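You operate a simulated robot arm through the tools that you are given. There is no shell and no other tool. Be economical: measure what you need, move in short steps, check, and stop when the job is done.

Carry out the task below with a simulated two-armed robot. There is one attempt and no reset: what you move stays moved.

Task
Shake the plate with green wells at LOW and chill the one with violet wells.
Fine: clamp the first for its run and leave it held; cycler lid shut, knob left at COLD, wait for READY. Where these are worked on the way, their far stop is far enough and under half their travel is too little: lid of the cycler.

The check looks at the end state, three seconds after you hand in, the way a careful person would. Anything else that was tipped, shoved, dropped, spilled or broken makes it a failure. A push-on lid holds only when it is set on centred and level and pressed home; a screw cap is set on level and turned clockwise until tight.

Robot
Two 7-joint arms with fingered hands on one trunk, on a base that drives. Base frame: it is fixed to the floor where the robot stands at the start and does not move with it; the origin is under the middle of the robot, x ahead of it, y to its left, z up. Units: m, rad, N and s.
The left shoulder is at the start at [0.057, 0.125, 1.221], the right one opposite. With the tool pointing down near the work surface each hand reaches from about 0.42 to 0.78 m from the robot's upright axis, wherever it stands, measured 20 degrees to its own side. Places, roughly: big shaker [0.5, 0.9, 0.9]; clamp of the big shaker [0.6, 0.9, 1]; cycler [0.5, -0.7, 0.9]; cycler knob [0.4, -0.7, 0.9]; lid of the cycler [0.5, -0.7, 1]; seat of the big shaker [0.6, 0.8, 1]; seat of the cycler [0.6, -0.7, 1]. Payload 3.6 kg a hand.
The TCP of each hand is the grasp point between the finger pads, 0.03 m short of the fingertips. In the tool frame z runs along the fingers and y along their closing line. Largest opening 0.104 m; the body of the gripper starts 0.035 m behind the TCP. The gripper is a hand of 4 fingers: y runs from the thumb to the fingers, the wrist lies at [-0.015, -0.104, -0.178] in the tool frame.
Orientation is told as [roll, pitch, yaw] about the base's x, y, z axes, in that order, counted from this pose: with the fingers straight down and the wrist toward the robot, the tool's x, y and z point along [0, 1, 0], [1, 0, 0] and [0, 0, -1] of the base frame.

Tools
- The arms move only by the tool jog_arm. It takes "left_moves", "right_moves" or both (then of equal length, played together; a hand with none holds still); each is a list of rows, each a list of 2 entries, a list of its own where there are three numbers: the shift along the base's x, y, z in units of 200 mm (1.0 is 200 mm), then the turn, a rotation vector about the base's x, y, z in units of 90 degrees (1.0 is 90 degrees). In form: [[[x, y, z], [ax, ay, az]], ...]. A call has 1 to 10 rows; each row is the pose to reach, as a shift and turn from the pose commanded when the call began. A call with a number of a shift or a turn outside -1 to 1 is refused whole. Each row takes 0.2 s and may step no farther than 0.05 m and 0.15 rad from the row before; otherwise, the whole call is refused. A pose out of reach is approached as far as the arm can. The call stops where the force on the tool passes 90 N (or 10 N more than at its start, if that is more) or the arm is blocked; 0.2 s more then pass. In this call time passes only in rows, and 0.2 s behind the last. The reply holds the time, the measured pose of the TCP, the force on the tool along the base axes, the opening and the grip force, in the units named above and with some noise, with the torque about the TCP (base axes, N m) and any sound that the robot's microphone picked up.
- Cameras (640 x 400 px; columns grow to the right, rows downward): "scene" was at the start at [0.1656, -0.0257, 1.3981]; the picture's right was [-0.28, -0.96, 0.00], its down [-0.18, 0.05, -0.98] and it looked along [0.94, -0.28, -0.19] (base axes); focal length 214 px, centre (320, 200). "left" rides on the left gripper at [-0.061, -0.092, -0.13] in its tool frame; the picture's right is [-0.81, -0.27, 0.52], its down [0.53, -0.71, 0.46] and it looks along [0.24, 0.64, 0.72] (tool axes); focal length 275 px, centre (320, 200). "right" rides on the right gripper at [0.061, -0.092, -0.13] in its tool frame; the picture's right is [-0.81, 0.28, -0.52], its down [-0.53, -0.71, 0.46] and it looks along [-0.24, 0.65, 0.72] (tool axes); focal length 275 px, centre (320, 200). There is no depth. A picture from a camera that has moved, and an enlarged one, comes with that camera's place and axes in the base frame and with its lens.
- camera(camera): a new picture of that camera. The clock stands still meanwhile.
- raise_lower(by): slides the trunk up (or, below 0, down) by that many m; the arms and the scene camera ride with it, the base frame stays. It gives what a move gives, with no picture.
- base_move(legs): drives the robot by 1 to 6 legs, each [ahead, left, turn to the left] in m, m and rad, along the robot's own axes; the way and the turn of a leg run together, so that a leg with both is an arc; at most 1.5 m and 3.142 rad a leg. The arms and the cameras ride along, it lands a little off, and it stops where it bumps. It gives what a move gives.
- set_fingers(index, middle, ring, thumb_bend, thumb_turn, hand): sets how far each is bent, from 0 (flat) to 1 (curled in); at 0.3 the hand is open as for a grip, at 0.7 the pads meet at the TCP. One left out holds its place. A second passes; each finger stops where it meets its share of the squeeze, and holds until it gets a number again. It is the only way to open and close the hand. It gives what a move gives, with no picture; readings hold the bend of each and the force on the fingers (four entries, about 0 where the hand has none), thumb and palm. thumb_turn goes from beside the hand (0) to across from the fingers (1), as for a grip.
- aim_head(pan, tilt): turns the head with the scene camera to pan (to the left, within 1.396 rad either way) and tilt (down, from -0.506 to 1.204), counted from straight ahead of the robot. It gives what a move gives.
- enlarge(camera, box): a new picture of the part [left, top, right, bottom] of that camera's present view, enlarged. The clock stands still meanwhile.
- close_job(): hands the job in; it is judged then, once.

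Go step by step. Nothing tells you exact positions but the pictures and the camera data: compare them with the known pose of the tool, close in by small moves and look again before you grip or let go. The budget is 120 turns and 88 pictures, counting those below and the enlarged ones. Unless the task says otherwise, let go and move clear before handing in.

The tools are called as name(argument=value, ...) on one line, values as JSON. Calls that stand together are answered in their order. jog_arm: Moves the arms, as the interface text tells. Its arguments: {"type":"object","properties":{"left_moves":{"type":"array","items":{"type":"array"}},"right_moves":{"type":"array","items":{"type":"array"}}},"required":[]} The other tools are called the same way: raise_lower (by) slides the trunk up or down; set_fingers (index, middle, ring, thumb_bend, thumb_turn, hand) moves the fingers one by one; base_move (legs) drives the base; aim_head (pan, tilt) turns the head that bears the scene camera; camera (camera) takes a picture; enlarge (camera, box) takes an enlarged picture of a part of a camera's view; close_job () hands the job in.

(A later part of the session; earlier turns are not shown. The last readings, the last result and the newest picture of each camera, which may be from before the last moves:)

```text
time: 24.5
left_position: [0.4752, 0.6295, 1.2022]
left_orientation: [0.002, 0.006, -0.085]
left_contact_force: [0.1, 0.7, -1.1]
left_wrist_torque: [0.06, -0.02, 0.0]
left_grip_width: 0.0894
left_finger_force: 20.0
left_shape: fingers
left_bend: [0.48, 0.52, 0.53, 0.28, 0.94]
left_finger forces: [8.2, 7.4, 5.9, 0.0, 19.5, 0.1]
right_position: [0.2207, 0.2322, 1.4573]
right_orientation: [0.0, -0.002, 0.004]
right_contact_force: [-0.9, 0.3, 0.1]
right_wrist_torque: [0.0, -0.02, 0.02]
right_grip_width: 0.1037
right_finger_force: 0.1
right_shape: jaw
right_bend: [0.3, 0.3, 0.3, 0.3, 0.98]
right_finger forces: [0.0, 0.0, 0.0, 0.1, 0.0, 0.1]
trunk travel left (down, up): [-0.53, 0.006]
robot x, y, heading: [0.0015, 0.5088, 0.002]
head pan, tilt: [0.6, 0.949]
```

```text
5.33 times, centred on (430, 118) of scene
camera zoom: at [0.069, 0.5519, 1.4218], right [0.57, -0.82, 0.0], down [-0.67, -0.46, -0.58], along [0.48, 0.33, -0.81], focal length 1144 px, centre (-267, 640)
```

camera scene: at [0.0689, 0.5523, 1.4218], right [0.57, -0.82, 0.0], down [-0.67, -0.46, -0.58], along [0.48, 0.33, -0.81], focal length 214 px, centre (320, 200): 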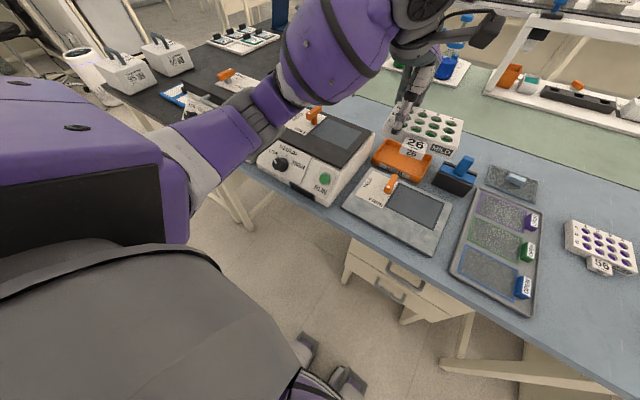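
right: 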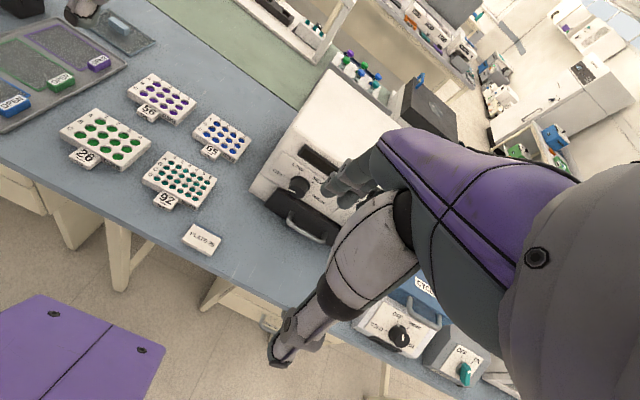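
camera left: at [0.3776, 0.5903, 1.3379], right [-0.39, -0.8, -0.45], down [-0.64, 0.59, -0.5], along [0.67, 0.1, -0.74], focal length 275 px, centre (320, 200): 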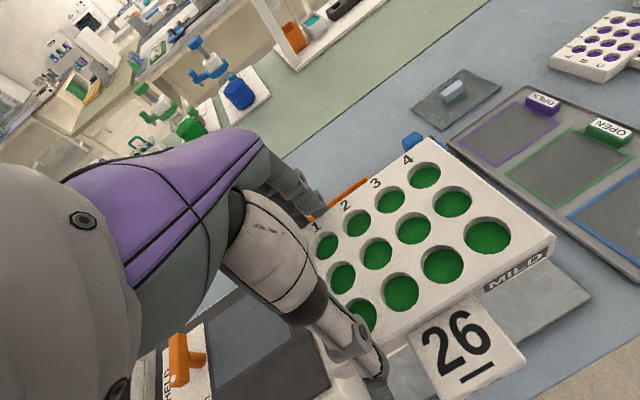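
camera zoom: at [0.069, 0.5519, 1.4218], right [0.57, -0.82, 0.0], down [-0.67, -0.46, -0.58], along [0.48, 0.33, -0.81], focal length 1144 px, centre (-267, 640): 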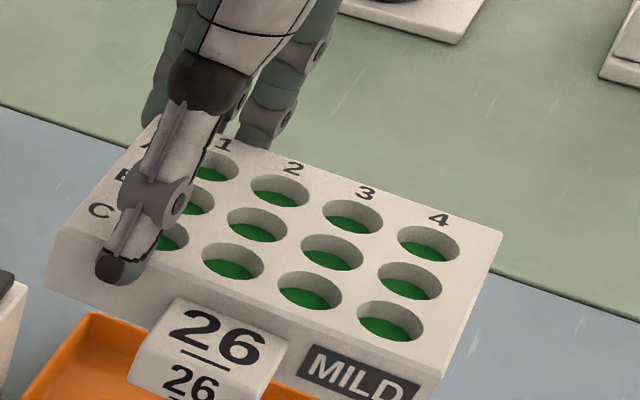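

The orientation is good now. The plate centre sits about (−0.020, −0.042, −0.03) from the TCP. I'll drive 0.1 m further left and look at the seat with the wrist and head cameras.

base_move(legs=[[0, 0.1, 0]])

jog_arm(left_moves=[[[0, 0, 0], [-0.012, 0, -0.016]]])

camera(camera="left")

camera(camera="scene")

```text
time: 26.0
left_position: [0.4752, 0.7227, 1.203]
left_orientation: [0.0, 0.007, -0.087]
left_contact_force: [0.2, 0.4, -0.2]
left_wrist_torque: [0.05, 0.01, 0.02]
left_grip_width: 0.09
left_finger_force: 20.6
left_shape: fingers
left_bend: [0.48, 0.52, 0.53, 0.28, 0.94]
left_finger forces: [8.2, 7.2, 6.0, 0.1, 19.5, 0.0]
right_position: [0.2192, 0.3282, 1.4579]
right_orientation: [0.001, 0.001, 0.001]
right_contact_force: [0.1, 0.2, 0.3]
right_wrist_torque: [-0.01, -0.02, 0.04]
right_grip_width: 0.1039
right_finger_force: 0.1
right_shape: jaw
right_bend: [0.3, 0.3, 0.3, 0.3, 0.98]
right_finger forces: [0.0, 0.1, 0.0, 0.1, 0.0, 0.0]
trunk travel left (down, up): [-0.53, 0.006]
robot x, y, heading: [-0.0011, 0.6041, 0.004]
head pan, tilt: [0.6, 0.949]
```

```text
time: 26.4
left_position: [0.475, 0.7229, 1.2035]
left_orientation: [-0.018, 0.005, -0.114]
left_contact_force: [-0.1, -0.2, -0.9]
left_wrist_torque: [0.05, -0.04, 0.0]
left_grip_width: 0.0896
left_finger_force: 20.8
left_shape: fingers
left_bend: [0.48, 0.52, 0.53, 0.28, 0.94]
left_finger forces: [8.2, 7.2, 6.1, 0.0, 19.6, 0.1]
right_position: [0.2191, 0.3276, 1.4576]
right_orientation: [-0.001, -0.001, 0.002]
right_contact_force: [-0.4, 0.0, -0.2]
right_wrist_torque: [0.01, 0.02, -0.02]
right_grip_width: 0.1037
right_finger_force: 0.1
right_shape: jaw
right_bend: [0.3, 0.3, 0.3, 0.3, 0.98]
right_finger forces: [0.0, 0.0, 0.0, 0.0, 0.0, 0.1]
trunk travel left (down, up): [-0.53, 0.006]
robot x, y, heading: [-0.0022, 0.6046, 0.004]
head pan, tilt: [0.6, 0.949]
```

```text
56 pictures are left
camera left: at [0.3784, 0.6745, 1.3352], right [-0.37, -0.78, -0.5], down [-0.65, 0.6, -0.46], along [0.66, 0.16, -0.73], focal length 275 px, centre (320, 200)
```

left: 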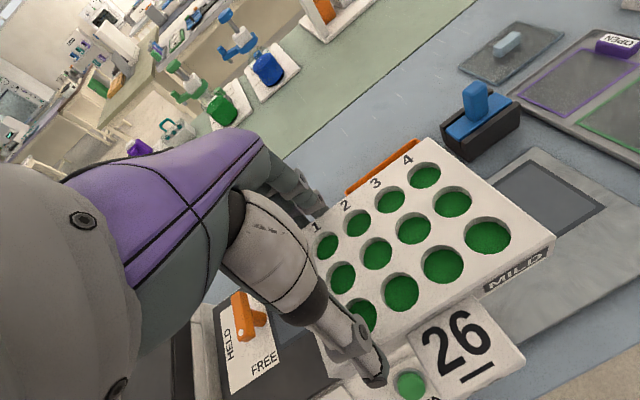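

```text
55 pictures are left
camera scene: at [0.0687, 0.6477, 1.4218], right [0.57, -0.82, 0.0], down [-0.67, -0.46, -0.58], along [0.48, 0.33, -0.81], focal length 214 px, centre (320, 200)
```

scene: 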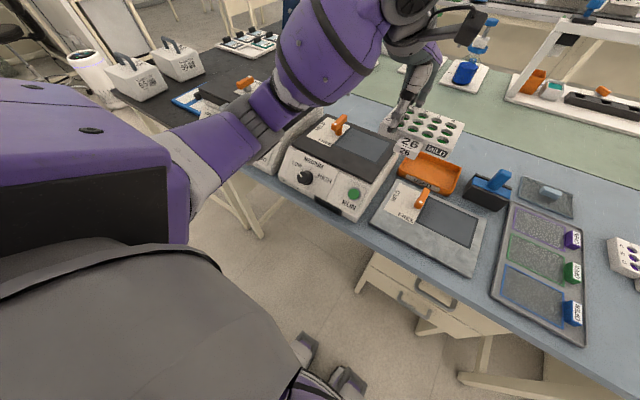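

I'll zoom on the shaker from this new position to triangulate the seat height.

enlarge(camera="scene", box=[270, 100, 430, 200])

```text
4.00 times, centred on (350, 150) of scene
camera zoom: at [0.0687, 0.6477, 1.4218], right [0.57, -0.82, 0.0], down [-0.67, -0.46, -0.58], along [0.48, 0.33, -0.81], focal length 858 px, centre (200, 400)
```

zoom: 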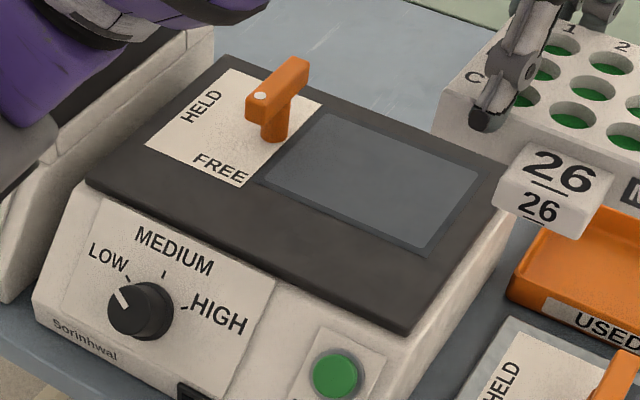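

The seat centre is about (0.575, 0.836, 0.987), and the clamp bar is at y≈0.92. I'll move the plate over the seat, keeping it high.

jog_arm(left_moves=[[[0.12, 0.152, 0], [0, 0, 0]], [[0.24, 0.304, 0], [0, 0, 0]], [[0.36, 0.456, 0], [0, 0, 0]], [[0.48, 0.608, 0], [0, 0, 0]], [[0.6, 0.76, 0], [0, 0, 0]], [[0.6, 0.76, -0.2], [0, 0, 0]], [[0.6, 0.76, -0.4], [0, 0, 0]]])

camera(camera="left")

enlarge(camera="scene", box=[270, 80, 430, 180])

```text
time: 28.0
left_position: [0.5983, 0.8758, 1.1236]
left_orientation: [-0.019, 0.005, -0.114]
left_contact_force: [-0.2, -0.7, -0.9]
left_wrist_torque: [0.04, -0.01, -0.01]
left_grip_width: 0.0896
left_finger_force: 20.4
left_shape: fingers
left_bend: [0.49, 0.52, 0.53, 0.28, 0.94]
left_finger forces: [8.2, 7.2, 6.0, 0.0, 19.4, 0.0]
right_position: [0.2202, 0.3283, 1.4584]
right_orientation: [0.0, 0.0, 0.002]
right_contact_force: [-0.3, 0.4, 0.5]
right_wrist_torque: [0.0, -0.01, -0.01]
right_grip_width: 0.1038
right_finger_force: 0.0
right_shape: jaw
right_bend: [0.3, 0.3, 0.3, 0.3, 0.98]
right_finger forces: [0.0, 0.0, 0.0, 0.0, 0.0, 0.1]
trunk travel left (down, up): [-0.53, 0.006]
robot x, y, heading: [-0.0008, 0.604, -0.002]
head pan, tilt: [0.6, 0.949]
```

```text
53 pictures are left
camera left: at [0.5017, 0.8285, 1.2566], right [-0.37, -0.78, -0.5], down [-0.65, 0.6, -0.46], along [0.66, 0.16, -0.73], focal length 275 px, centre (320, 200)
```

left: 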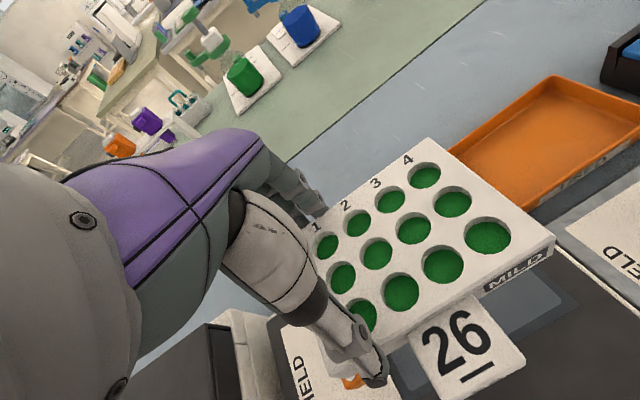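

```text
4.00 times, centred on (350, 130) of scene
camera zoom: at [0.0691, 0.6484, 1.4217], right [0.57, -0.82, 0.0], down [-0.67, -0.46, -0.58], along [0.48, 0.33, -0.81], focal length 858 px, centre (200, 480)
```

zoom: 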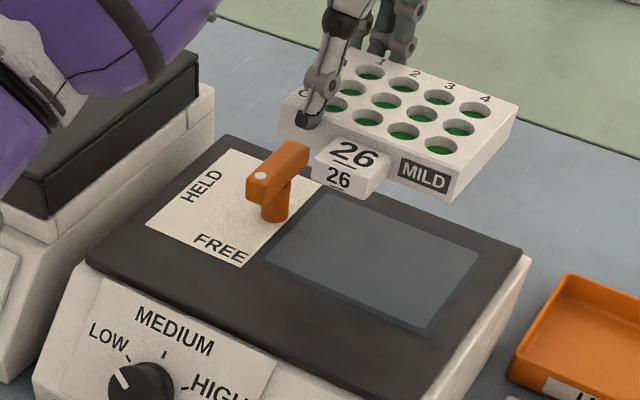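

The plate is above the seat, perhaps 5 mm too far ahead. I'll adjust and descend to about 2 cm above.

jog_arm(left_moves=[[[-0.025, 0, -0.15], [0, 0, 0]], [[-0.025, 0, -0.33], [0, 0, 0]]])

enlarge(camera="scene", box=[290, 90, 418, 170])

camera(camera="left")

```text
time: 28.6
left_position: [0.5915, 0.8789, 1.0587]
left_orientation: [-0.017, 0.003, -0.115]
left_contact_force: [0.2, -0.5, 0.0]
left_wrist_torque: [0.03, -0.01, -0.01]
left_grip_width: 0.0898
left_finger_force: 20.6
left_shape: fingers
left_bend: [0.49, 0.52, 0.53, 0.28, 0.94]
left_finger forces: [8.2, 7.1, 6.0, 0.1, 19.3, 0.0]
right_position: [0.2197, 0.3282, 1.4571]
right_orientation: [0.002, 0.001, 0.001]
right_contact_force: [-0.1, 0.4, -0.2]
right_wrist_torque: [-0.05, 0.02, 0.01]
right_grip_width: 0.1039
right_finger_force: 0.1
right_shape: jaw
right_bend: [0.3, 0.3, 0.3, 0.3, 0.98]
right_finger forces: [0.0, 0.1, 0.0, 0.0, 0.0, 0.1]
trunk travel left (down, up): [-0.53, 0.006]
robot x, y, heading: [-0.004, 0.6047, -0.001]
head pan, tilt: [0.6, 0.949]
```

```text
5.00 times, centred on (354, 130) of scene
camera zoom: at [0.0692, 0.6482, 1.4217], right [0.57, -0.82, 0.0], down [-0.67, -0.46, -0.58], along [0.48, 0.33, -0.81], focal length 1072 px, centre (150, 550)
```

zoom: 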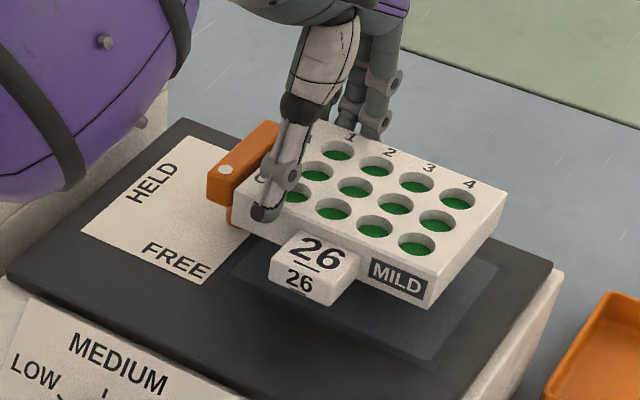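

```text
50 pictures are left
camera left: at [0.4953, 0.8298, 1.1913], right [-0.37, -0.78, -0.5], down [-0.65, 0.6, -0.46], along [0.66, 0.16, -0.73], focal length 275 px, centre (320, 200)
```

left: 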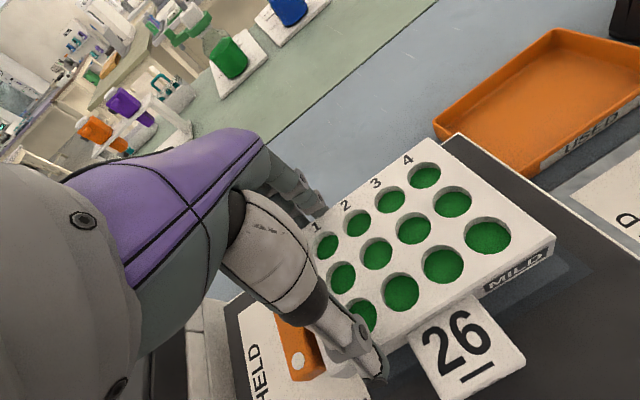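

The plate is close over the seat, centre about (0.577, 0.839). I'll nudge it 6 mm right, away from the clamp, then lower gently until it touches.

jog_arm(left_moves=[[[-0.01, -0.03, 0], [0, 0, 0]], [[-0.01, -0.03, -0.06], [0, 0, 0]], [[-0.01, -0.03, -0.1], [0, 0, 0]]])

enlarge(camera="scene", box=[290, 90, 418, 170])

```text
time: 29.4
left_position: [0.5888, 0.8723, 1.0377]
left_orientation: [-0.016, 0.005, -0.114]
left_contact_force: [0.1, 0.2, -1.5]
left_wrist_torque: [0.02, -0.03, 0.01]
left_grip_width: 0.0897
left_finger_force: 20.5
left_shape: fingers
left_bend: [0.49, 0.52, 0.53, 0.28, 0.94]
left_finger forces: [8.2, 7.2, 5.9, 0.0, 19.2, 0.1]
right_position: [0.2196, 0.3283, 1.458]
right_orientation: [-0.001, 0.002, 0.001]
right_contact_force: [0.5, 0.0, 0.4]
right_wrist_torque: [0.02, -0.02, 0.01]
right_grip_width: 0.1036
right_finger_force: 0.0
right_shape: jaw
right_bend: [0.3, 0.3, 0.3, 0.3, 0.98]
right_finger forces: [0.2, 0.1, 0.0, 0.1, 0.0, 0.1]
trunk travel left (down, up): [-0.53, 0.006]
robot x, y, heading: [-0.0011, 0.6061, 0.003]
head pan, tilt: [0.6, 0.949]
```

```text
5.00 times, centred on (354, 130) of scene
camera zoom: at [0.0687, 0.6482, 1.4218], right [0.57, -0.82, 0.0], down [-0.67, -0.46, -0.58], along [0.48, 0.33, -0.81], focal length 1072 px, centre (150, 550)
```

zoom: 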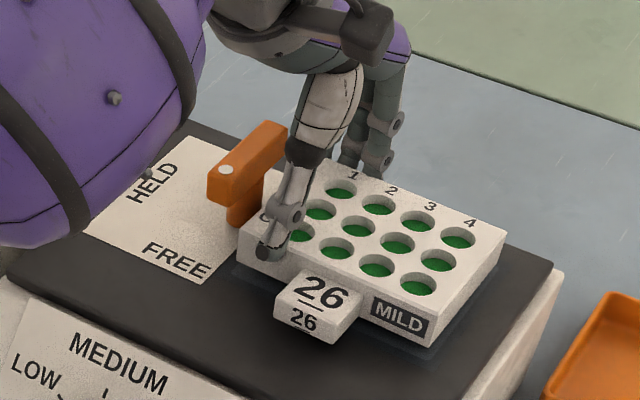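

It is nearly down. I'll lower in small steps until I feel contact.

jog_arm(left_moves=[[[0, 0, -0.02], [0, 0, 0]], [[0, 0, -0.04], [0, 0, 0]], [[0, 0, -0.055], [0, 0, 0]]])

enlarge(camera="scene", box=[290, 90, 418, 170])

```text
time: 30.2
left_position: [0.5892, 0.8694, 1.0305]
left_orientation: [-0.018, -0.004, -0.112]
left_contact_force: [-0.9, 0.5, 11.2]
left_wrist_torque: [0.06, -0.3, -0.01]
left_grip_width: 0.0897
left_finger_force: 20.4
left_shape: fingers
left_bend: [0.49, 0.52, 0.53, 0.27, 0.94]
left_finger forces: [7.6, 7.4, 5.9, 0.1, 20.2, 0.0]
right_position: [0.217, 0.3268, 1.4591]
right_orientation: [0.001, -0.003, 0.002]
right_contact_force: [0.6, 0.5, -0.2]
right_wrist_torque: [0.02, -0.03, 0.01]
right_grip_width: 0.1037
right_finger_force: 0.1
right_shape: jaw
right_bend: [0.3, 0.3, 0.3, 0.3, 0.98]
right_finger forces: [0.0, 0.0, 0.0, 0.0, 0.0, 0.0]
trunk travel left (down, up): [-0.53, 0.006]
robot x, y, heading: [-0.0014, 0.6067, 0.002]
head pan, tilt: [0.6, 0.949]
```

```text
5.00 times, centred on (354, 130) of scene
camera zoom: at [0.067, 0.6477, 1.4221], right [0.57, -0.82, 0.0], down [-0.67, -0.46, -0.58], along [0.48, 0.33, -0.81], focal length 1072 px, centre (150, 550)
```

zoom: 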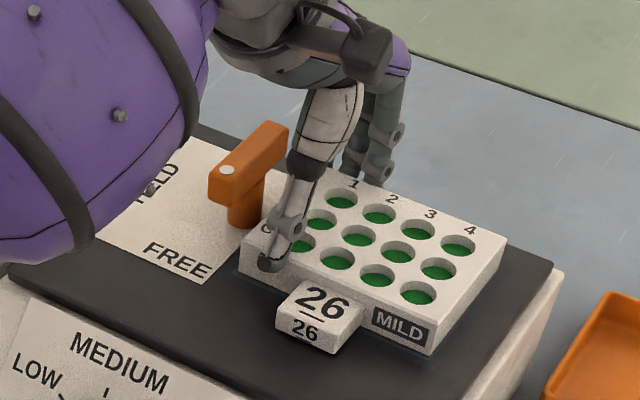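

The plate is resting on the seat but about 4 mm right of centre. I'll lift a hair, shift, set it down again and open the hand gently.

jog_arm(left_moves=[[[0, 0, 0.03], [0, 0, 0]], [[0, 0.025, 0.03], [0, 0, 0]], [[0, 0.025, 0.01], [0, 0, 0]], [[0, 0.025, -0.005], [0, 0, 0]]])

set_fingers(hand="left", index=0.4, middle=0.4, ring=0.4, thumb_bend=0.25)

enlarge(camera="scene", box=[290, 90, 418, 170])

```text
time: 31.2
left_position: [0.5877, 0.8742, 1.0285]
left_orientation: [-0.017, -0.001, -0.113]
left_contact_force: [-1.8, -3.0, 16.6]
left_wrist_torque: [0.01, -0.45, -0.05]
left_grip_width: 0.0897
left_finger_force: 20.8
left_shape: fingers
left_bend: [0.49, 0.52, 0.56, 0.27, 0.94]
left_finger forces: [7.5, 8.2, 6.0, 0.0, 19.5, 0.0]
right_position: [0.2168, 0.3274, 1.4587]
right_orientation: [0.0, -0.003, 0.002]
right_contact_force: [0.4, -0.1, 0.0]
right_wrist_torque: [0.01, 0.0, -0.01]
right_grip_width: 0.1038
right_finger_force: 0.0
right_shape: jaw
right_bend: [0.3, 0.3, 0.3, 0.3, 0.98]
right_finger forces: [0.0, 0.0, 0.0, 0.0, 0.0, 0.0]
trunk travel left (down, up): [-0.53, 0.006]
robot x, y, heading: [0.0022, 0.6072, -0.003]
head pan, tilt: [0.6, 0.949]
```

```text
time: 32.2
left_position: [0.5877, 0.8746, 1.0268]
left_orientation: [-0.016, 0.004, -0.113]
left_contact_force: [-1.0, 0.9, -0.7]
left_wrist_torque: [0.0, -0.01, 0.0]
left_grip_width: 0.0968
left_finger_force: 0.9
left_shape: fingers
left_bend: [0.4, 0.4, 0.4, 0.23, 0.97]
left_finger forces: [0.5, 0.1, 0.1, 0.0, 0.8, 0.0]
right_position: [0.2196, 0.3276, 1.4577]
right_orientation: [0.0, -0.001, 0.001]
right_contact_force: [0.4, 0.2, -0.6]
right_wrist_torque: [0.01, 0.04, -0.02]
right_grip_width: 0.1037
right_finger_force: 0.0
right_shape: jaw
right_bend: [0.3, 0.3, 0.3, 0.3, 0.98]
right_finger forces: [0.0, 0.1, 0.0, 0.0, 0.0, 0.1]
trunk travel left (down, up): [-0.53, 0.006]
robot x, y, heading: [-0.0009, 0.6071, 0.004]
head pan, tilt: [0.6, 0.949]
```

```text
5.00 times, centred on (354, 130) of scene
camera zoom: at [0.0687, 0.6482, 1.4218], right [0.57, -0.82, 0.0], down [-0.67, -0.46, -0.58], along [0.48, 0.33, -0.81], focal length 1072 px, centre (150, 550)
```

zoom: 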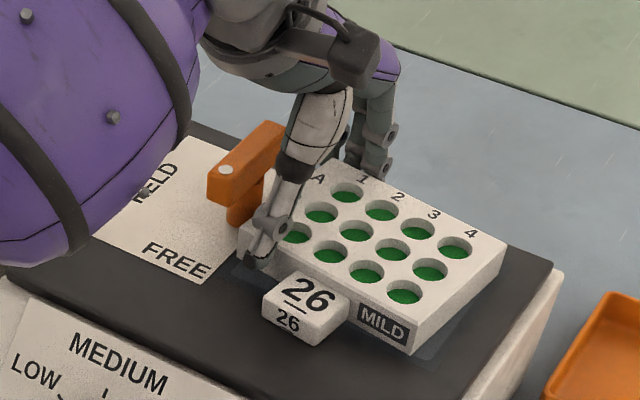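

The plate is centred but yawed about −6°, matching the hand's yaw. I'll open, centre the hand on it in x, grip lightly, and turn it back to zero.

set_fingers(hand="left", index=0.3, middle=0.3, ring=0.3, thumb_bend=0.22)

jog_arm(left_moves=[[[-0.04, 0, -0.02], [0, 0, 0]]])

set_fingers(hand="left", index=0.39, middle=0.39, ring=0.39, thumb_bend=0.38)

jog_arm(left_moves=[[[-0.012, 0.006, 0.01], [0, 0, 0.035]], [[-0.025, 0.012, 0.01], [0, 0, 0.07]]])

enlarge(camera="scene", box=[290, 90, 418, 170])

```text
time: 33.2
left_position: [0.589, 0.8751, 1.0252]
left_orientation: [-0.017, 0.006, -0.112]
left_contact_force: [-0.9, -0.1, -0.6]
left_wrist_torque: [-0.01, 0.01, 0.0]
left_grip_width: 0.1097
left_finger_force: 0.0
left_shape: fingers
left_bend: [0.3, 0.3, 0.3, 0.22, 0.97]
left_finger forces: [0.1, 0.0, 0.1, 0.0, 0.1, 0.0]
right_position: [0.2191, 0.3275, 1.4583]
right_orientation: [0.001, -0.001, -0.001]
right_contact_force: [0.0, -0.3, 0.0]
right_wrist_torque: [-0.01, -0.01, -0.01]
right_grip_width: 0.1037
right_finger_force: 0.0
right_shape: jaw
right_bend: [0.3, 0.3, 0.3, 0.3, 0.98]
right_finger forces: [0.1, 0.1, 0.0, 0.0, 0.0, 0.0]
trunk travel left (down, up): [-0.53, 0.006]
robot x, y, heading: [-0.0019, 0.6088, 0.003]
head pan, tilt: [0.6, 0.949]
```

```text
time: 33.6
left_position: [0.5803, 0.8741, 1.0226]
left_orientation: [-0.016, 0.005, -0.114]
left_contact_force: [0.5, -0.5, -0.3]
left_wrist_torque: [-0.02, 0.0, -0.02]
left_grip_width: 0.1097
left_finger_force: 0.1
left_shape: fingers
left_bend: [0.3, 0.3, 0.3, 0.22, 0.97]
left_finger forces: [0.0, 0.1, 0.0, 0.0, 0.0, 0.1]
right_position: [0.2196, 0.3271, 1.4582]
right_orientation: [0.0, -0.002, 0.002]
right_contact_force: [-0.2, 0.0, 0.5]
right_wrist_torque: [0.01, 0.02, 0.0]
right_grip_width: 0.1036
right_finger_force: 0.1
right_shape: jaw
right_bend: [0.3, 0.3, 0.3, 0.3, 0.98]
right_finger forces: [0.0, 0.0, 0.1, 0.0, 0.0, 0.1]
trunk travel left (down, up): [-0.53, 0.006]
robot x, y, heading: [0.0013, 0.6046, 0.004]
head pan, tilt: [0.6, 0.949]
```

```text
time: 34.6
left_position: [0.5812, 0.8748, 1.0235]
left_orientation: [-0.019, 0.003, -0.115]
left_contact_force: [-0.7, 0.0, 3.8]
left_wrist_torque: [0.0, 0.0, -0.01]
left_grip_width: 0.0966
left_finger_force: 6.1
left_shape: fingers
left_bend: [0.35, 0.38, 0.39, 0.32, 0.97]
left_finger forces: [4.3, 1.3, 0.0, 0.1, 7.0, 0.0]
right_position: [0.2189, 0.3274, 1.4599]
right_orientation: [-0.001, -0.001, 0.001]
right_contact_force: [-0.9, 0.3, -0.3]
right_wrist_torque: [0.0, 0.0, 0.01]
right_grip_width: 0.1035
right_finger_force: 0.0
right_shape: jaw
right_bend: [0.3, 0.3, 0.3, 0.3, 0.98]
right_finger forces: [0.1, 0.0, 0.1, 0.0, 0.0, 0.1]
trunk travel left (down, up): [-0.53, 0.006]
robot x, y, heading: [0.0052, 0.6078, 0.0]
head pan, tilt: [0.6, 0.949]
```

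```text
time: 35.2
left_position: [0.576, 0.8765, 1.0236]
left_orientation: [-0.019, 0.006, -0.001]
left_contact_force: [0.5, -0.3, 0.2]
left_wrist_torque: [-0.04, 0.0, -0.08]
left_grip_width: 0.0964
left_finger_force: 5.1
left_shape: fingers
left_bend: [0.35, 0.37, 0.39, 0.32, 0.98]
left_finger forces: [4.1, 1.7, 0.1, 0.0, 5.9, 0.0]
right_position: [0.2202, 0.3286, 1.4582]
right_orientation: [-0.001, 0.001, 0.002]
right_contact_force: [-0.3, 0.1, 0.1]
right_wrist_torque: [0.01, 0.01, -0.01]
right_grip_width: 0.1036
right_finger_force: 0.1
right_shape: jaw
right_bend: [0.3, 0.3, 0.3, 0.3, 0.98]
right_finger forces: [0.1, 0.1, 0.0, 0.1, 0.0, 0.1]
trunk travel left (down, up): [-0.53, 0.006]
robot x, y, heading: [0.0033, 0.6058, -0.0]
head pan, tilt: [0.6, 0.949]
```

```text
5.00 times, centred on (354, 130) of scene
camera zoom: at [0.0686, 0.6481, 1.4218], right [0.57, -0.82, 0.0], down [-0.67, -0.46, -0.58], along [0.48, 0.33, -0.81], focal length 1072 px, centre (150, 550)
```

zoom: 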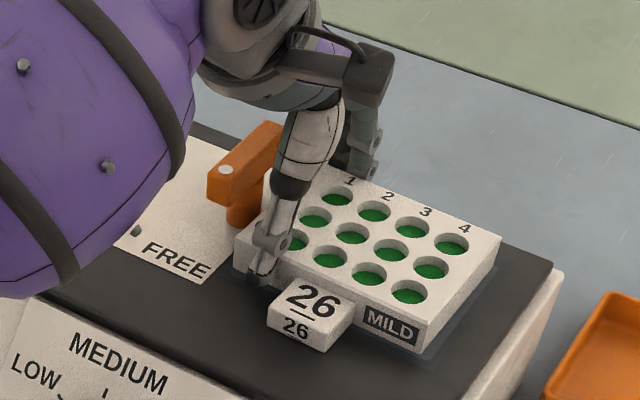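

Almost aligned (−2° left). I'll turn a touch more, then open and lift away straight up.

jog_arm(left_moves=[[[0.005, 0.003, 0], [0, 0, 0.024]]])

set_fingers(hand="left", index=0.32, middle=0.32, ring=0.32, thumb_bend=0.26)

jog_arm(left_moves=[[[0, 0, 0.1], [0, 0, 0]], [[0, 0, 0.3], [0, 0, 0]], [[0, -0.2, 0.5], [0, 0, 0]], [[-0.1, -0.4, 0.6], [0, 0, 0]], [[-0.25, -0.5, 0.7], [0, 0, 0]]])

enlarge(camera="scene", box=[270, 90, 430, 190])

```text
time: 35.6
left_position: [0.5759, 0.8757, 1.023]
left_orientation: [-0.019, 0.005, 0.034]
left_contact_force: [-2.0, 0.6, 1.4]
left_wrist_torque: [-0.02, 0.04, -0.11]
left_grip_width: 0.0965
left_finger_force: 5.7
left_shape: fingers
left_bend: [0.35, 0.37, 0.39, 0.32, 0.98]
left_finger forces: [3.6, 1.4, 0.0, 0.0, 6.6, 0.1]
right_position: [0.2199, 0.3272, 1.4572]
right_orientation: [0.002, -0.003, 0.003]
right_contact_force: [0.1, 0.7, 0.3]
right_wrist_torque: [0.04, 0.03, -0.03]
right_grip_width: 0.1037
right_finger_force: 0.1
right_shape: jaw
right_bend: [0.3, 0.3, 0.3, 0.3, 0.98]
right_finger forces: [0.0, 0.0, 0.0, 0.0, 0.0, 0.1]
trunk travel left (down, up): [-0.53, 0.006]
robot x, y, heading: [-0.0002, 0.6065, 0.006]
head pan, tilt: [0.6, 0.949]
```

```text
time: 36.6
left_position: [0.5773, 0.878, 1.0239]
left_orientation: [-0.017, 0.005, 0.035]
left_contact_force: [-0.3, -0.5, 0.6]
left_wrist_torque: [0.0, -0.03, 0.03]
left_grip_width: 0.1036
left_finger_force: 0.0
left_shape: fingers
left_bend: [0.32, 0.32, 0.32, 0.26, 0.98]
left_finger forces: [0.1, 0.0, 0.1, 0.0, 0.1, 0.0]
right_position: [0.2195, 0.3279, 1.4586]
right_orientation: [0.001, -0.001, 0.003]
right_contact_force: [-0.4, 0.1, 0.6]
right_wrist_torque: [0.0, 0.03, -0.01]
right_grip_width: 0.1039
right_finger_force: 0.0
right_shape: jaw
right_bend: [0.3, 0.3, 0.3, 0.3, 0.98]
right_finger forces: [0.0, 0.0, 0.0, 0.0, 0.1, 0.1]
trunk travel left (down, up): [-0.53, 0.006]
robot x, y, heading: [-0.0014, 0.6038, 0.005]
head pan, tilt: [0.6, 0.949]
```

```text
refused: row 3 steps farther than a row can; nothing moved
```

```text
4.00 times, centred on (350, 140) of scene
camera zoom: at [0.0687, 0.6481, 1.4218], right [0.57, -0.82, 0.0], down [-0.67, -0.46, -0.58], along [0.48, 0.33, -0.81], focal length 858 px, centre (200, 440)
```

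zoom: 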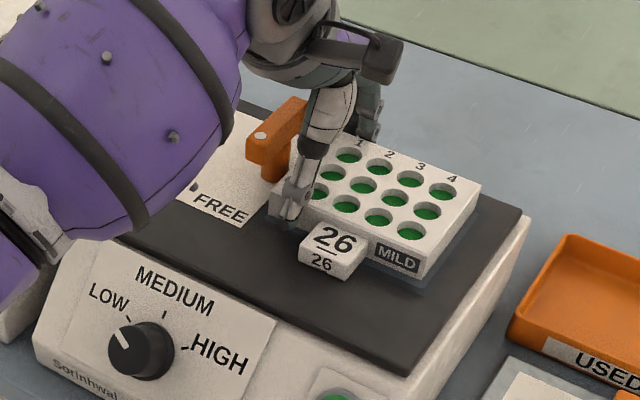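

The plate sits square and clear on the seat. I'll lift straight up, then turn the hand for gripping the clamp bar.

jog_arm(left_moves=[[[0, 0, 0.15], [0, 0, 0]], [[0, 0, 0.35], [0, 0, 0]], [[0, 0, 0.55], [0, 0, 0]], [[0, 0, 0.7], [0, 0, 0.09]], [[0, 0, 0.75], [0, 0, 0.18]], [[0, 0, 0.75], [0, 0, 0.27]], [[0, 0.05, 0.75], [0, 0, 0.36]], [[0, 0.1, 0.75], [0, 0, 0.45]], [[0, 0.15, 0.75], [0, 0, 0.54]], [[0, 0.2, 0.75], [0, 0, 0.63]]])

jog_arm(left_moves=[[[0, 0, 0], [0, 0, 0.09]], [[0, 0, 0], [0, 0, 0.18]], [[0, 0, 0], [0, 0, 0.27]], [[0, 0, 0], [0, 0, 0.35]]])

camera(camera="scene")

camera(camera="left")

```text
time: 38.8
left_position: [0.5772, 0.9174, 1.1739]
left_orientation: [-0.018, 0.005, 1.027]
left_contact_force: [-0.1, -0.9, 0.2]
left_wrist_torque: [0.01, 0.01, 0.01]
left_grip_width: 0.1037
left_finger_force: 0.0
left_shape: fingers
left_bend: [0.32, 0.32, 0.32, 0.26, 0.98]
left_finger forces: [0.0, 0.0, 0.1, 0.0, 0.0, 0.0]
right_position: [0.2194, 0.3281, 1.458]
right_orientation: [0.001, 0.0, 0.002]
right_contact_force: [-0.3, 0.8, -0.3]
right_wrist_torque: [-0.03, 0.02, -0.02]
right_grip_width: 0.1036
right_finger_force: 0.0
right_shape: jaw
right_bend: [0.3, 0.3, 0.3, 0.3, 0.98]
right_finger forces: [0.0, 0.0, 0.1, 0.0, 0.0, 0.0]
trunk travel left (down, up): [-0.53, 0.006]
robot x, y, heading: [-0.0011, 0.6062, 0.001]
head pan, tilt: [0.6, 0.949]
```

```text
time: 39.8
left_position: [0.5763, 0.9173, 1.1729]
left_orientation: [-0.016, 0.004, 1.576]
left_contact_force: [-0.1, 0.2, 0.0]
left_wrist_torque: [0.03, -0.02, 0.03]
left_grip_width: 0.1037
left_finger_force: 0.0
left_shape: fingers
left_bend: [0.32, 0.32, 0.32, 0.26, 0.98]
left_finger forces: [0.0, 0.0, 0.1, 0.1, 0.1, 0.1]
right_position: [0.2191, 0.3281, 1.4598]
right_orientation: [0.0, -0.001, 0.003]
right_contact_force: [0.5, -0.2, -0.1]
right_wrist_torque: [0.0, -0.03, 0.02]
right_grip_width: 0.1041
right_finger_force: 0.1
right_shape: jaw
right_bend: [0.3, 0.3, 0.3, 0.3, 0.98]
right_finger forces: [0.1, 0.0, 0.0, 0.0, 0.0, 0.0]
trunk travel left (down, up): [-0.53, 0.006]
robot x, y, heading: [0.0045, 0.6083, 0.003]
head pan, tilt: [0.6, 0.949]
```

```text
44 pictures are left
camera scene: at [0.0689, 0.6479, 1.4218], right [0.57, -0.82, 0.0], down [-0.67, -0.46, -0.58], along [0.48, 0.33, -0.81], focal length 214 px, centre (320, 200)
```

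scene: 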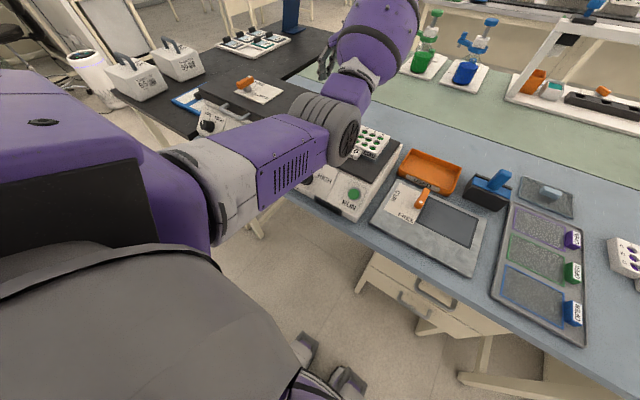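

```text
43 pictures are left
camera left: at [0.6363, 0.8261, 1.3046], right [0.82, -0.27, -0.5], down [-0.52, -0.72, -0.46], along [-0.23, 0.64, -0.73], focal length 275 px, centre (320, 200)
```

left: 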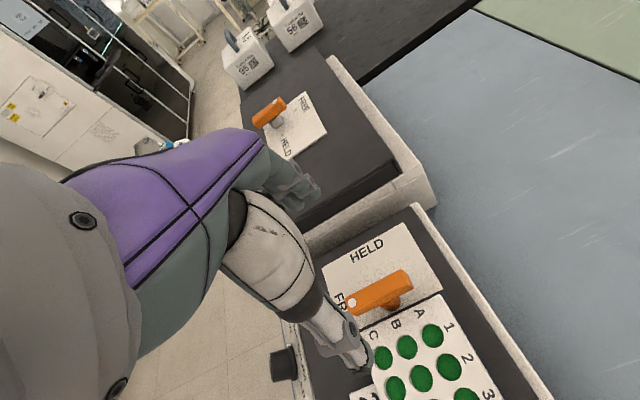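

The bar runs x 0.545–0.61 at y≈0.918, top z≈1.044, and the hand is right above its post. I'll pre-close the fingers partly and descend.

set_fingers(hand="left", index=0.48, middle=0.48, ring=0.48, thumb_bend=0.48)

jog_arm(left_moves=[[[0.01, 0, -0.2], [0, 0, 0]], [[0.01, 0, -0.4], [0, 0, 0]], [[0.01, 0, -0.5], [0, 0, 0]], [[0.01, 0, -0.58], [0, 0, 0]]])

camera(camera="left")

enlarge(camera="scene", box=[290, 90, 418, 170])

```text
time: 40.8
left_position: [0.577, 0.9169, 1.1721]
left_orientation: [-0.017, 0.005, 1.575]
left_contact_force: [0.6, -0.2, -0.3]
left_wrist_torque: [-0.04, 0.0, -0.04]
left_grip_width: 0.058
left_finger_force: 0.1
left_shape: fingers
left_bend: [0.48, 0.48, 0.48, 0.48, 0.98]
left_finger forces: [0.0, 0.0, 0.1, 0.1, 0.0, 0.0]
right_position: [0.2197, 0.3277, 1.4573]
right_orientation: [0.0, 0.0, 0.002]
right_contact_force: [-0.1, -0.6, -0.2]
right_wrist_torque: [-0.02, -0.01, 0.0]
right_grip_width: 0.1037
right_finger_force: 0.0
right_shape: jaw
right_bend: [0.3, 0.3, 0.3, 0.3, 0.98]
right_finger forces: [0.0, 0.1, 0.1, 0.0, 0.1, 0.0]
trunk travel left (down, up): [-0.53, 0.006]
robot x, y, heading: [-0.0011, 0.6047, 0.002]
head pan, tilt: [0.6, 0.949]
```

```text
time: 41.8
left_position: [0.5778, 0.9174, 1.0552]
left_orientation: [-0.017, 0.006, 1.574]
left_contact_force: [-0.8, 0.0, 0.1]
left_wrist_torque: [0.0, -0.03, -0.02]
left_grip_width: 0.0577
left_finger_force: 0.1
left_shape: fingers
left_bend: [0.48, 0.48, 0.48, 0.48, 0.98]
left_finger forces: [0.1, 0.0, 0.0, 0.0, 0.0, 0.0]
right_position: [0.2202, 0.3283, 1.458]
right_orientation: [0.001, 0.001, 0.0]
right_contact_force: [0.5, -0.8, 0.0]
right_wrist_torque: [0.01, -0.03, -0.02]
right_grip_width: 0.1036
right_finger_force: 0.2
right_shape: jaw
right_bend: [0.3, 0.3, 0.3, 0.3, 0.98]
right_finger forces: [0.0, 0.0, 0.0, 0.0, 0.0, 0.0]
trunk travel left (down, up): [-0.53, 0.006]
robot x, y, heading: [0.001, 0.6095, 0.005]
head pan, tilt: [0.6, 0.949]
```

```text
42 pictures are left
camera left: at [0.6375, 0.8266, 1.1878], right [0.82, -0.27, -0.5], down [-0.52, -0.72, -0.46], along [-0.23, 0.64, -0.73], focal length 275 px, centre (320, 200)
```

left: 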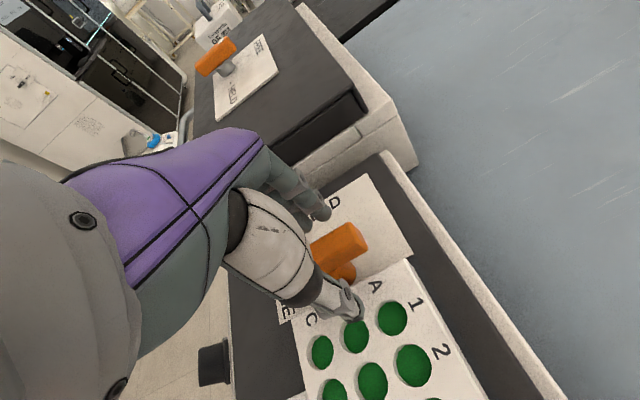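

```text
5.00 times, centred on (354, 130) of scene
camera zoom: at [0.0688, 0.6482, 1.4218], right [0.57, -0.82, 0.0], down [-0.67, -0.46, -0.58], along [0.48, 0.33, -0.81], focal length 1072 px, centre (150, 550)
```

zoom: 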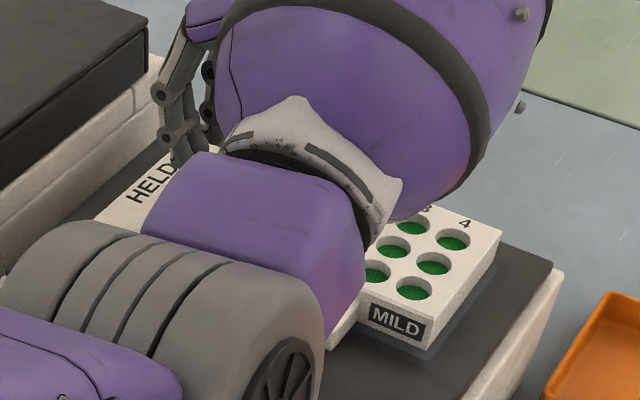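

The bar is between thumb and fingers. I'll go a little lower and close.

jog_arm(left_moves=[[[0, 0, -0.025], [0, 0, 0]]])

set_fingers(hand="left", index=0.66, middle=0.66, ring=0.66, thumb_bend=0.66)

```text
time: 42.2
left_position: [0.5785, 0.918, 1.0498]
left_orientation: [-0.018, 0.005, 1.573]
left_contact_force: [0.2, 0.0, 0.4]
left_wrist_torque: [0.0, 0.02, 0.02]
left_grip_width: 0.0577
left_finger_force: 0.0
left_shape: fingers
left_bend: [0.48, 0.48, 0.48, 0.48, 0.98]
left_finger forces: [0.0, 0.1, 0.1, 0.1, 0.0, 0.0]
right_position: [0.2195, 0.3282, 1.4579]
right_orientation: [0.0, 0.001, 0.002]
right_contact_force: [-0.1, -0.1, 0.0]
right_wrist_torque: [-0.04, 0.03, 0.02]
right_grip_width: 0.1034
right_finger_force: 0.0
right_shape: jaw
right_bend: [0.3, 0.3, 0.3, 0.3, 0.98]
right_finger forces: [0.0, 0.0, 0.0, 0.0, 0.0, 0.1]
trunk travel left (down, up): [-0.53, 0.006]
robot x, y, heading: [-0.0001, 0.6039, 0.002]
head pan, tilt: [0.6, 0.949]
```

```text
time: 43.2
left_position: [0.5791, 0.9194, 1.0503]
left_orientation: [-0.018, 0.005, 1.575]
left_contact_force: [-0.5, 2.2, -1.5]
left_wrist_torque: [0.05, 0.02, -0.07]
left_grip_width: 0.0156
left_finger_force: 2.4
left_shape: fingers
left_bend: [0.64, 0.65, 0.65, 0.64, 0.97]
left_finger forces: [1.4, 1.3, 1.1, 0.0, 1.4, 0.1]
right_position: [0.2189, 0.3272, 1.4582]
right_orientation: [-0.001, 0.0, 0.003]
right_contact_force: [-1.1, 0.3, -0.4]
right_wrist_torque: [0.0, -0.06, -0.02]
right_grip_width: 0.1039
right_finger_force: 0.0
right_shape: jaw
right_bend: [0.3, 0.3, 0.3, 0.3, 0.98]
right_finger forces: [0.0, 0.1, 0.0, 0.0, 0.0, 0.0]
trunk travel left (down, up): [-0.53, 0.006]
robot x, y, heading: [-0.0004, 0.6076, 0.004]
head pan, tilt: [0.6, 0.949]
```

Contact is made on the bar. I'll tighten and turn it clockwise.

set_fingers(hand="left", index=0.74, middle=0.74, ring=0.74, thumb_bend=0.74)

jog_arm(left_moves=[[[0, 0, 0], [0, 0, -0.09]], [[0, 0, 0], [0, 0, -0.18]], [[0, 0, 0], [0, 0, -0.27]], [[0, 0, 0], [0, 0, -0.36]], [[0, 0, 0], [0, 0, -0.45]]])

camera(camera="left")

```text
time: 44.2
left_position: [0.5781, 0.92, 1.0497]
left_orientation: [-0.016, 0.006, 1.574]
left_contact_force: [-1.6, 8.2, -7.6]
left_wrist_torque: [0.03, -0.14, -0.28]
left_grip_width: 0.0126
left_finger_force: 15.3
left_shape: fingers
left_bend: [0.72, 0.66, 0.71, 0.65, 0.97]
left_finger forces: [6.5, 6.3, 6.6, 0.1, 11.9, 0.0]
right_position: [0.2198, 0.3294, 1.4586]
right_orientation: [-0.001, 0.0, 0.001]
right_contact_force: [-0.4, 0.5, -0.4]
right_wrist_torque: [-0.02, -0.02, 0.03]
right_grip_width: 0.1036
right_finger_force: 0.1
right_shape: jaw
right_bend: [0.3, 0.3, 0.3, 0.3, 0.98]
right_finger forces: [0.0, 0.1, 0.0, 0.0, 0.0, 0.0]
trunk travel left (down, up): [-0.53, 0.006]
robot x, y, heading: [-0.0022, 0.6092, 0.005]
head pan, tilt: [0.6, 0.949]
```

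```text
time: 45.4
left_position: [0.5787, 0.9187, 1.0505]
left_orientation: [-0.018, 0.005, 0.865]
left_contact_force: [-0.4, 3.5, -8.8]
left_wrist_torque: [0.04, 0.02, -0.04]
left_grip_width: 0.0132
left_finger_force: 12.0
left_shape: fingers
left_bend: [0.72, 0.72, 0.73, 0.66, 0.95]
left_finger forces: [8.4, 3.9, 1.7, 0.0, 10.5, 0.1]
right_position: [0.2208, 0.3297, 1.4596]
right_orientation: [-0.001, 0.0, 0.002]
right_contact_force: [0.3, 0.1, 0.3]
right_wrist_torque: [0.01, 0.02, -0.02]
right_grip_width: 0.1037
right_finger_force: 0.1
right_shape: jaw
right_bend: [0.3, 0.3, 0.3, 0.3, 0.98]
right_finger forces: [0.0, 0.1, 0.1, 0.1, 0.1, 0.1]
trunk travel left (down, up): [-0.53, 0.006]
robot x, y, heading: [-0.0018, 0.6111, 0.002]
head pan, tilt: [0.6, 0.949]
```

```text
40 pictures are left
camera left: at [0.565, 0.8098, 1.183], right [0.44, -0.74, -0.5], down [-0.86, -0.2, -0.46], along [0.24, 0.64, -0.73], focal length 275 px, centre (320, 200)
```

left: 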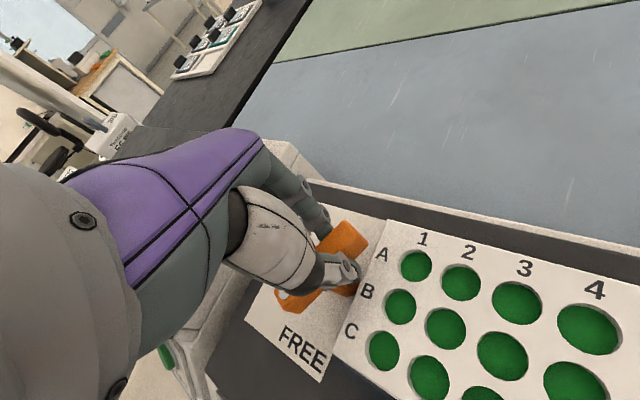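

The bar is turning with the hand (about 30° so far). I'll continue.

jog_arm(left_moves=[[[0, 0, 0], [0, 0, -0.09]], [[0, 0, 0], [0, 0, -0.18]], [[0, 0, 0], [0, 0, -0.27]], [[0, 0, 0], [0, 0, -0.36]], [[0, 0, 0], [0, 0, -0.45]], [[0, 0, 0], [0, 0, -0.54]], [[0, 0, 0], [0, 0, -0.62]]])

camera(camera="left")

enlarge(camera="scene", box=[270, 90, 430, 190])

```text
time: 47.0
left_position: [0.5795, 0.9172, 1.052]
left_orientation: [-0.017, 0.006, -0.109]
left_contact_force: [-0.6, -2.1, -7.6]
left_wrist_torque: [-0.04, 0.02, 0.01]
left_grip_width: 0.0129
left_finger_force: 11.0
left_shape: fingers
left_bend: [0.72, 0.73, 0.74, 0.66, 0.94]
left_finger forces: [7.5, 2.8, 0.3, 0.1, 11.9, 0.0]
right_position: [0.2184, 0.3282, 1.4579]
right_orientation: [0.0, -0.002, 0.003]
right_contact_force: [0.2, 0.6, -0.3]
right_wrist_torque: [0.02, -0.05, 0.0]
right_grip_width: 0.1035
right_finger_force: 0.2
right_shape: jaw
right_bend: [0.3, 0.3, 0.3, 0.3, 0.98]
right_finger forces: [0.1, 0.0, 0.1, 0.0, 0.1, 0.0]
trunk travel left (down, up): [-0.53, 0.006]
robot x, y, heading: [-0.0036, 0.6066, 0.005]
head pan, tilt: [0.6, 0.949]
```

```text
39 pictures are left
camera left: at [0.482, 0.8686, 1.1834], right [-0.37, -0.78, -0.5], down [-0.65, 0.6, -0.46], along [0.66, 0.16, -0.73], focal length 275 px, centre (320, 200)
```

left: 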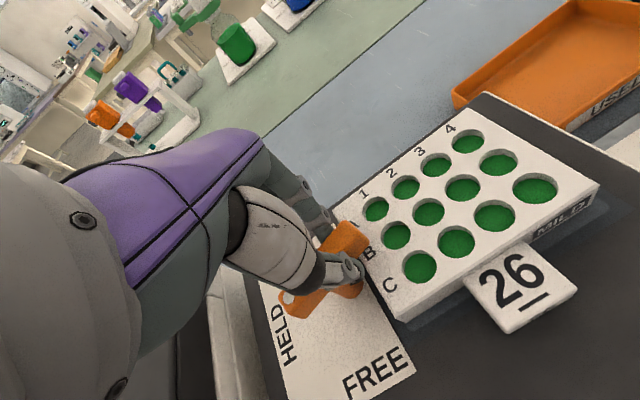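

```text
4.00 times, centred on (350, 140) of scene
camera zoom: at [0.0691, 0.6484, 1.4218], right [0.57, -0.82, 0.0], down [-0.67, -0.46, -0.58], along [0.48, 0.33, -0.81], focal length 858 px, centre (200, 440)
```

zoom: 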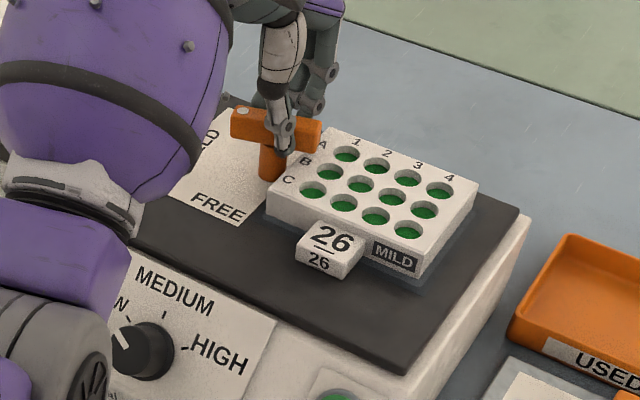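

The clamp is at about 83° and its bar now reaches over the plate. I'll turn a bit further toward the stop.

jog_arm(left_moves=[[[0, 0, 0], [0, 0, -0.07]], [[0, 0, 0], [0, 0, -0.14]], [[0, 0, 0], [0, 0, -0.2]]])

enlarge(camera="scene", box=[290, 90, 418, 170])

```text
time: 47.8
left_position: [0.5788, 0.9169, 1.0503]
left_orientation: [-0.019, 0.006, -0.422]
left_contact_force: [-4.5, -3.5, -8.3]
left_wrist_torque: [-0.03, 0.07, 0.03]
left_grip_width: 0.0136
left_finger_force: 11.1
left_shape: fingers
left_bend: [0.72, 0.73, 0.74, 0.65, 0.94]
left_finger forces: [6.5, 1.9, 0.0, 0.0, 12.7, 0.1]
right_position: [0.2198, 0.3278, 1.459]
right_orientation: [0.0, 0.0, 0.001]
right_contact_force: [-0.7, 1.1, -0.5]
right_wrist_torque: [-0.04, 0.02, -0.03]
right_grip_width: 0.1039
right_finger_force: 0.0
right_shape: jaw
right_bend: [0.3, 0.3, 0.3, 0.3, 0.98]
right_finger forces: [0.0, 0.0, 0.0, 0.0, 0.0, 0.1]
trunk travel left (down, up): [-0.53, 0.006]
robot x, y, heading: [-0.0001, 0.6043, 0.002]
head pan, tilt: [0.6, 0.949]
```

```text
5.00 times, centred on (354, 130) of scene
camera zoom: at [0.069, 0.6482, 1.4217], right [0.57, -0.82, 0.0], down [-0.67, -0.46, -0.58], along [0.48, 0.33, -0.81], focal length 1072 px, centre (150, 550)
```

zoom: 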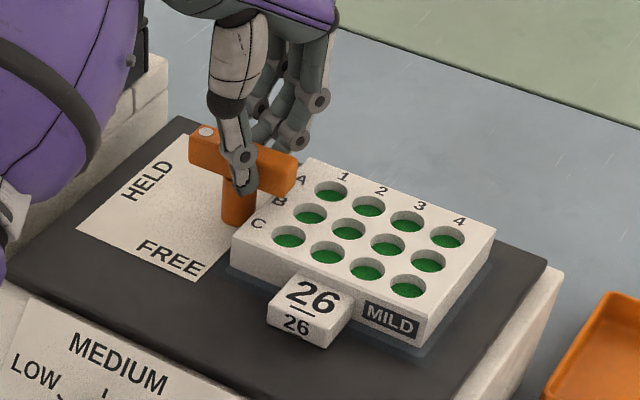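

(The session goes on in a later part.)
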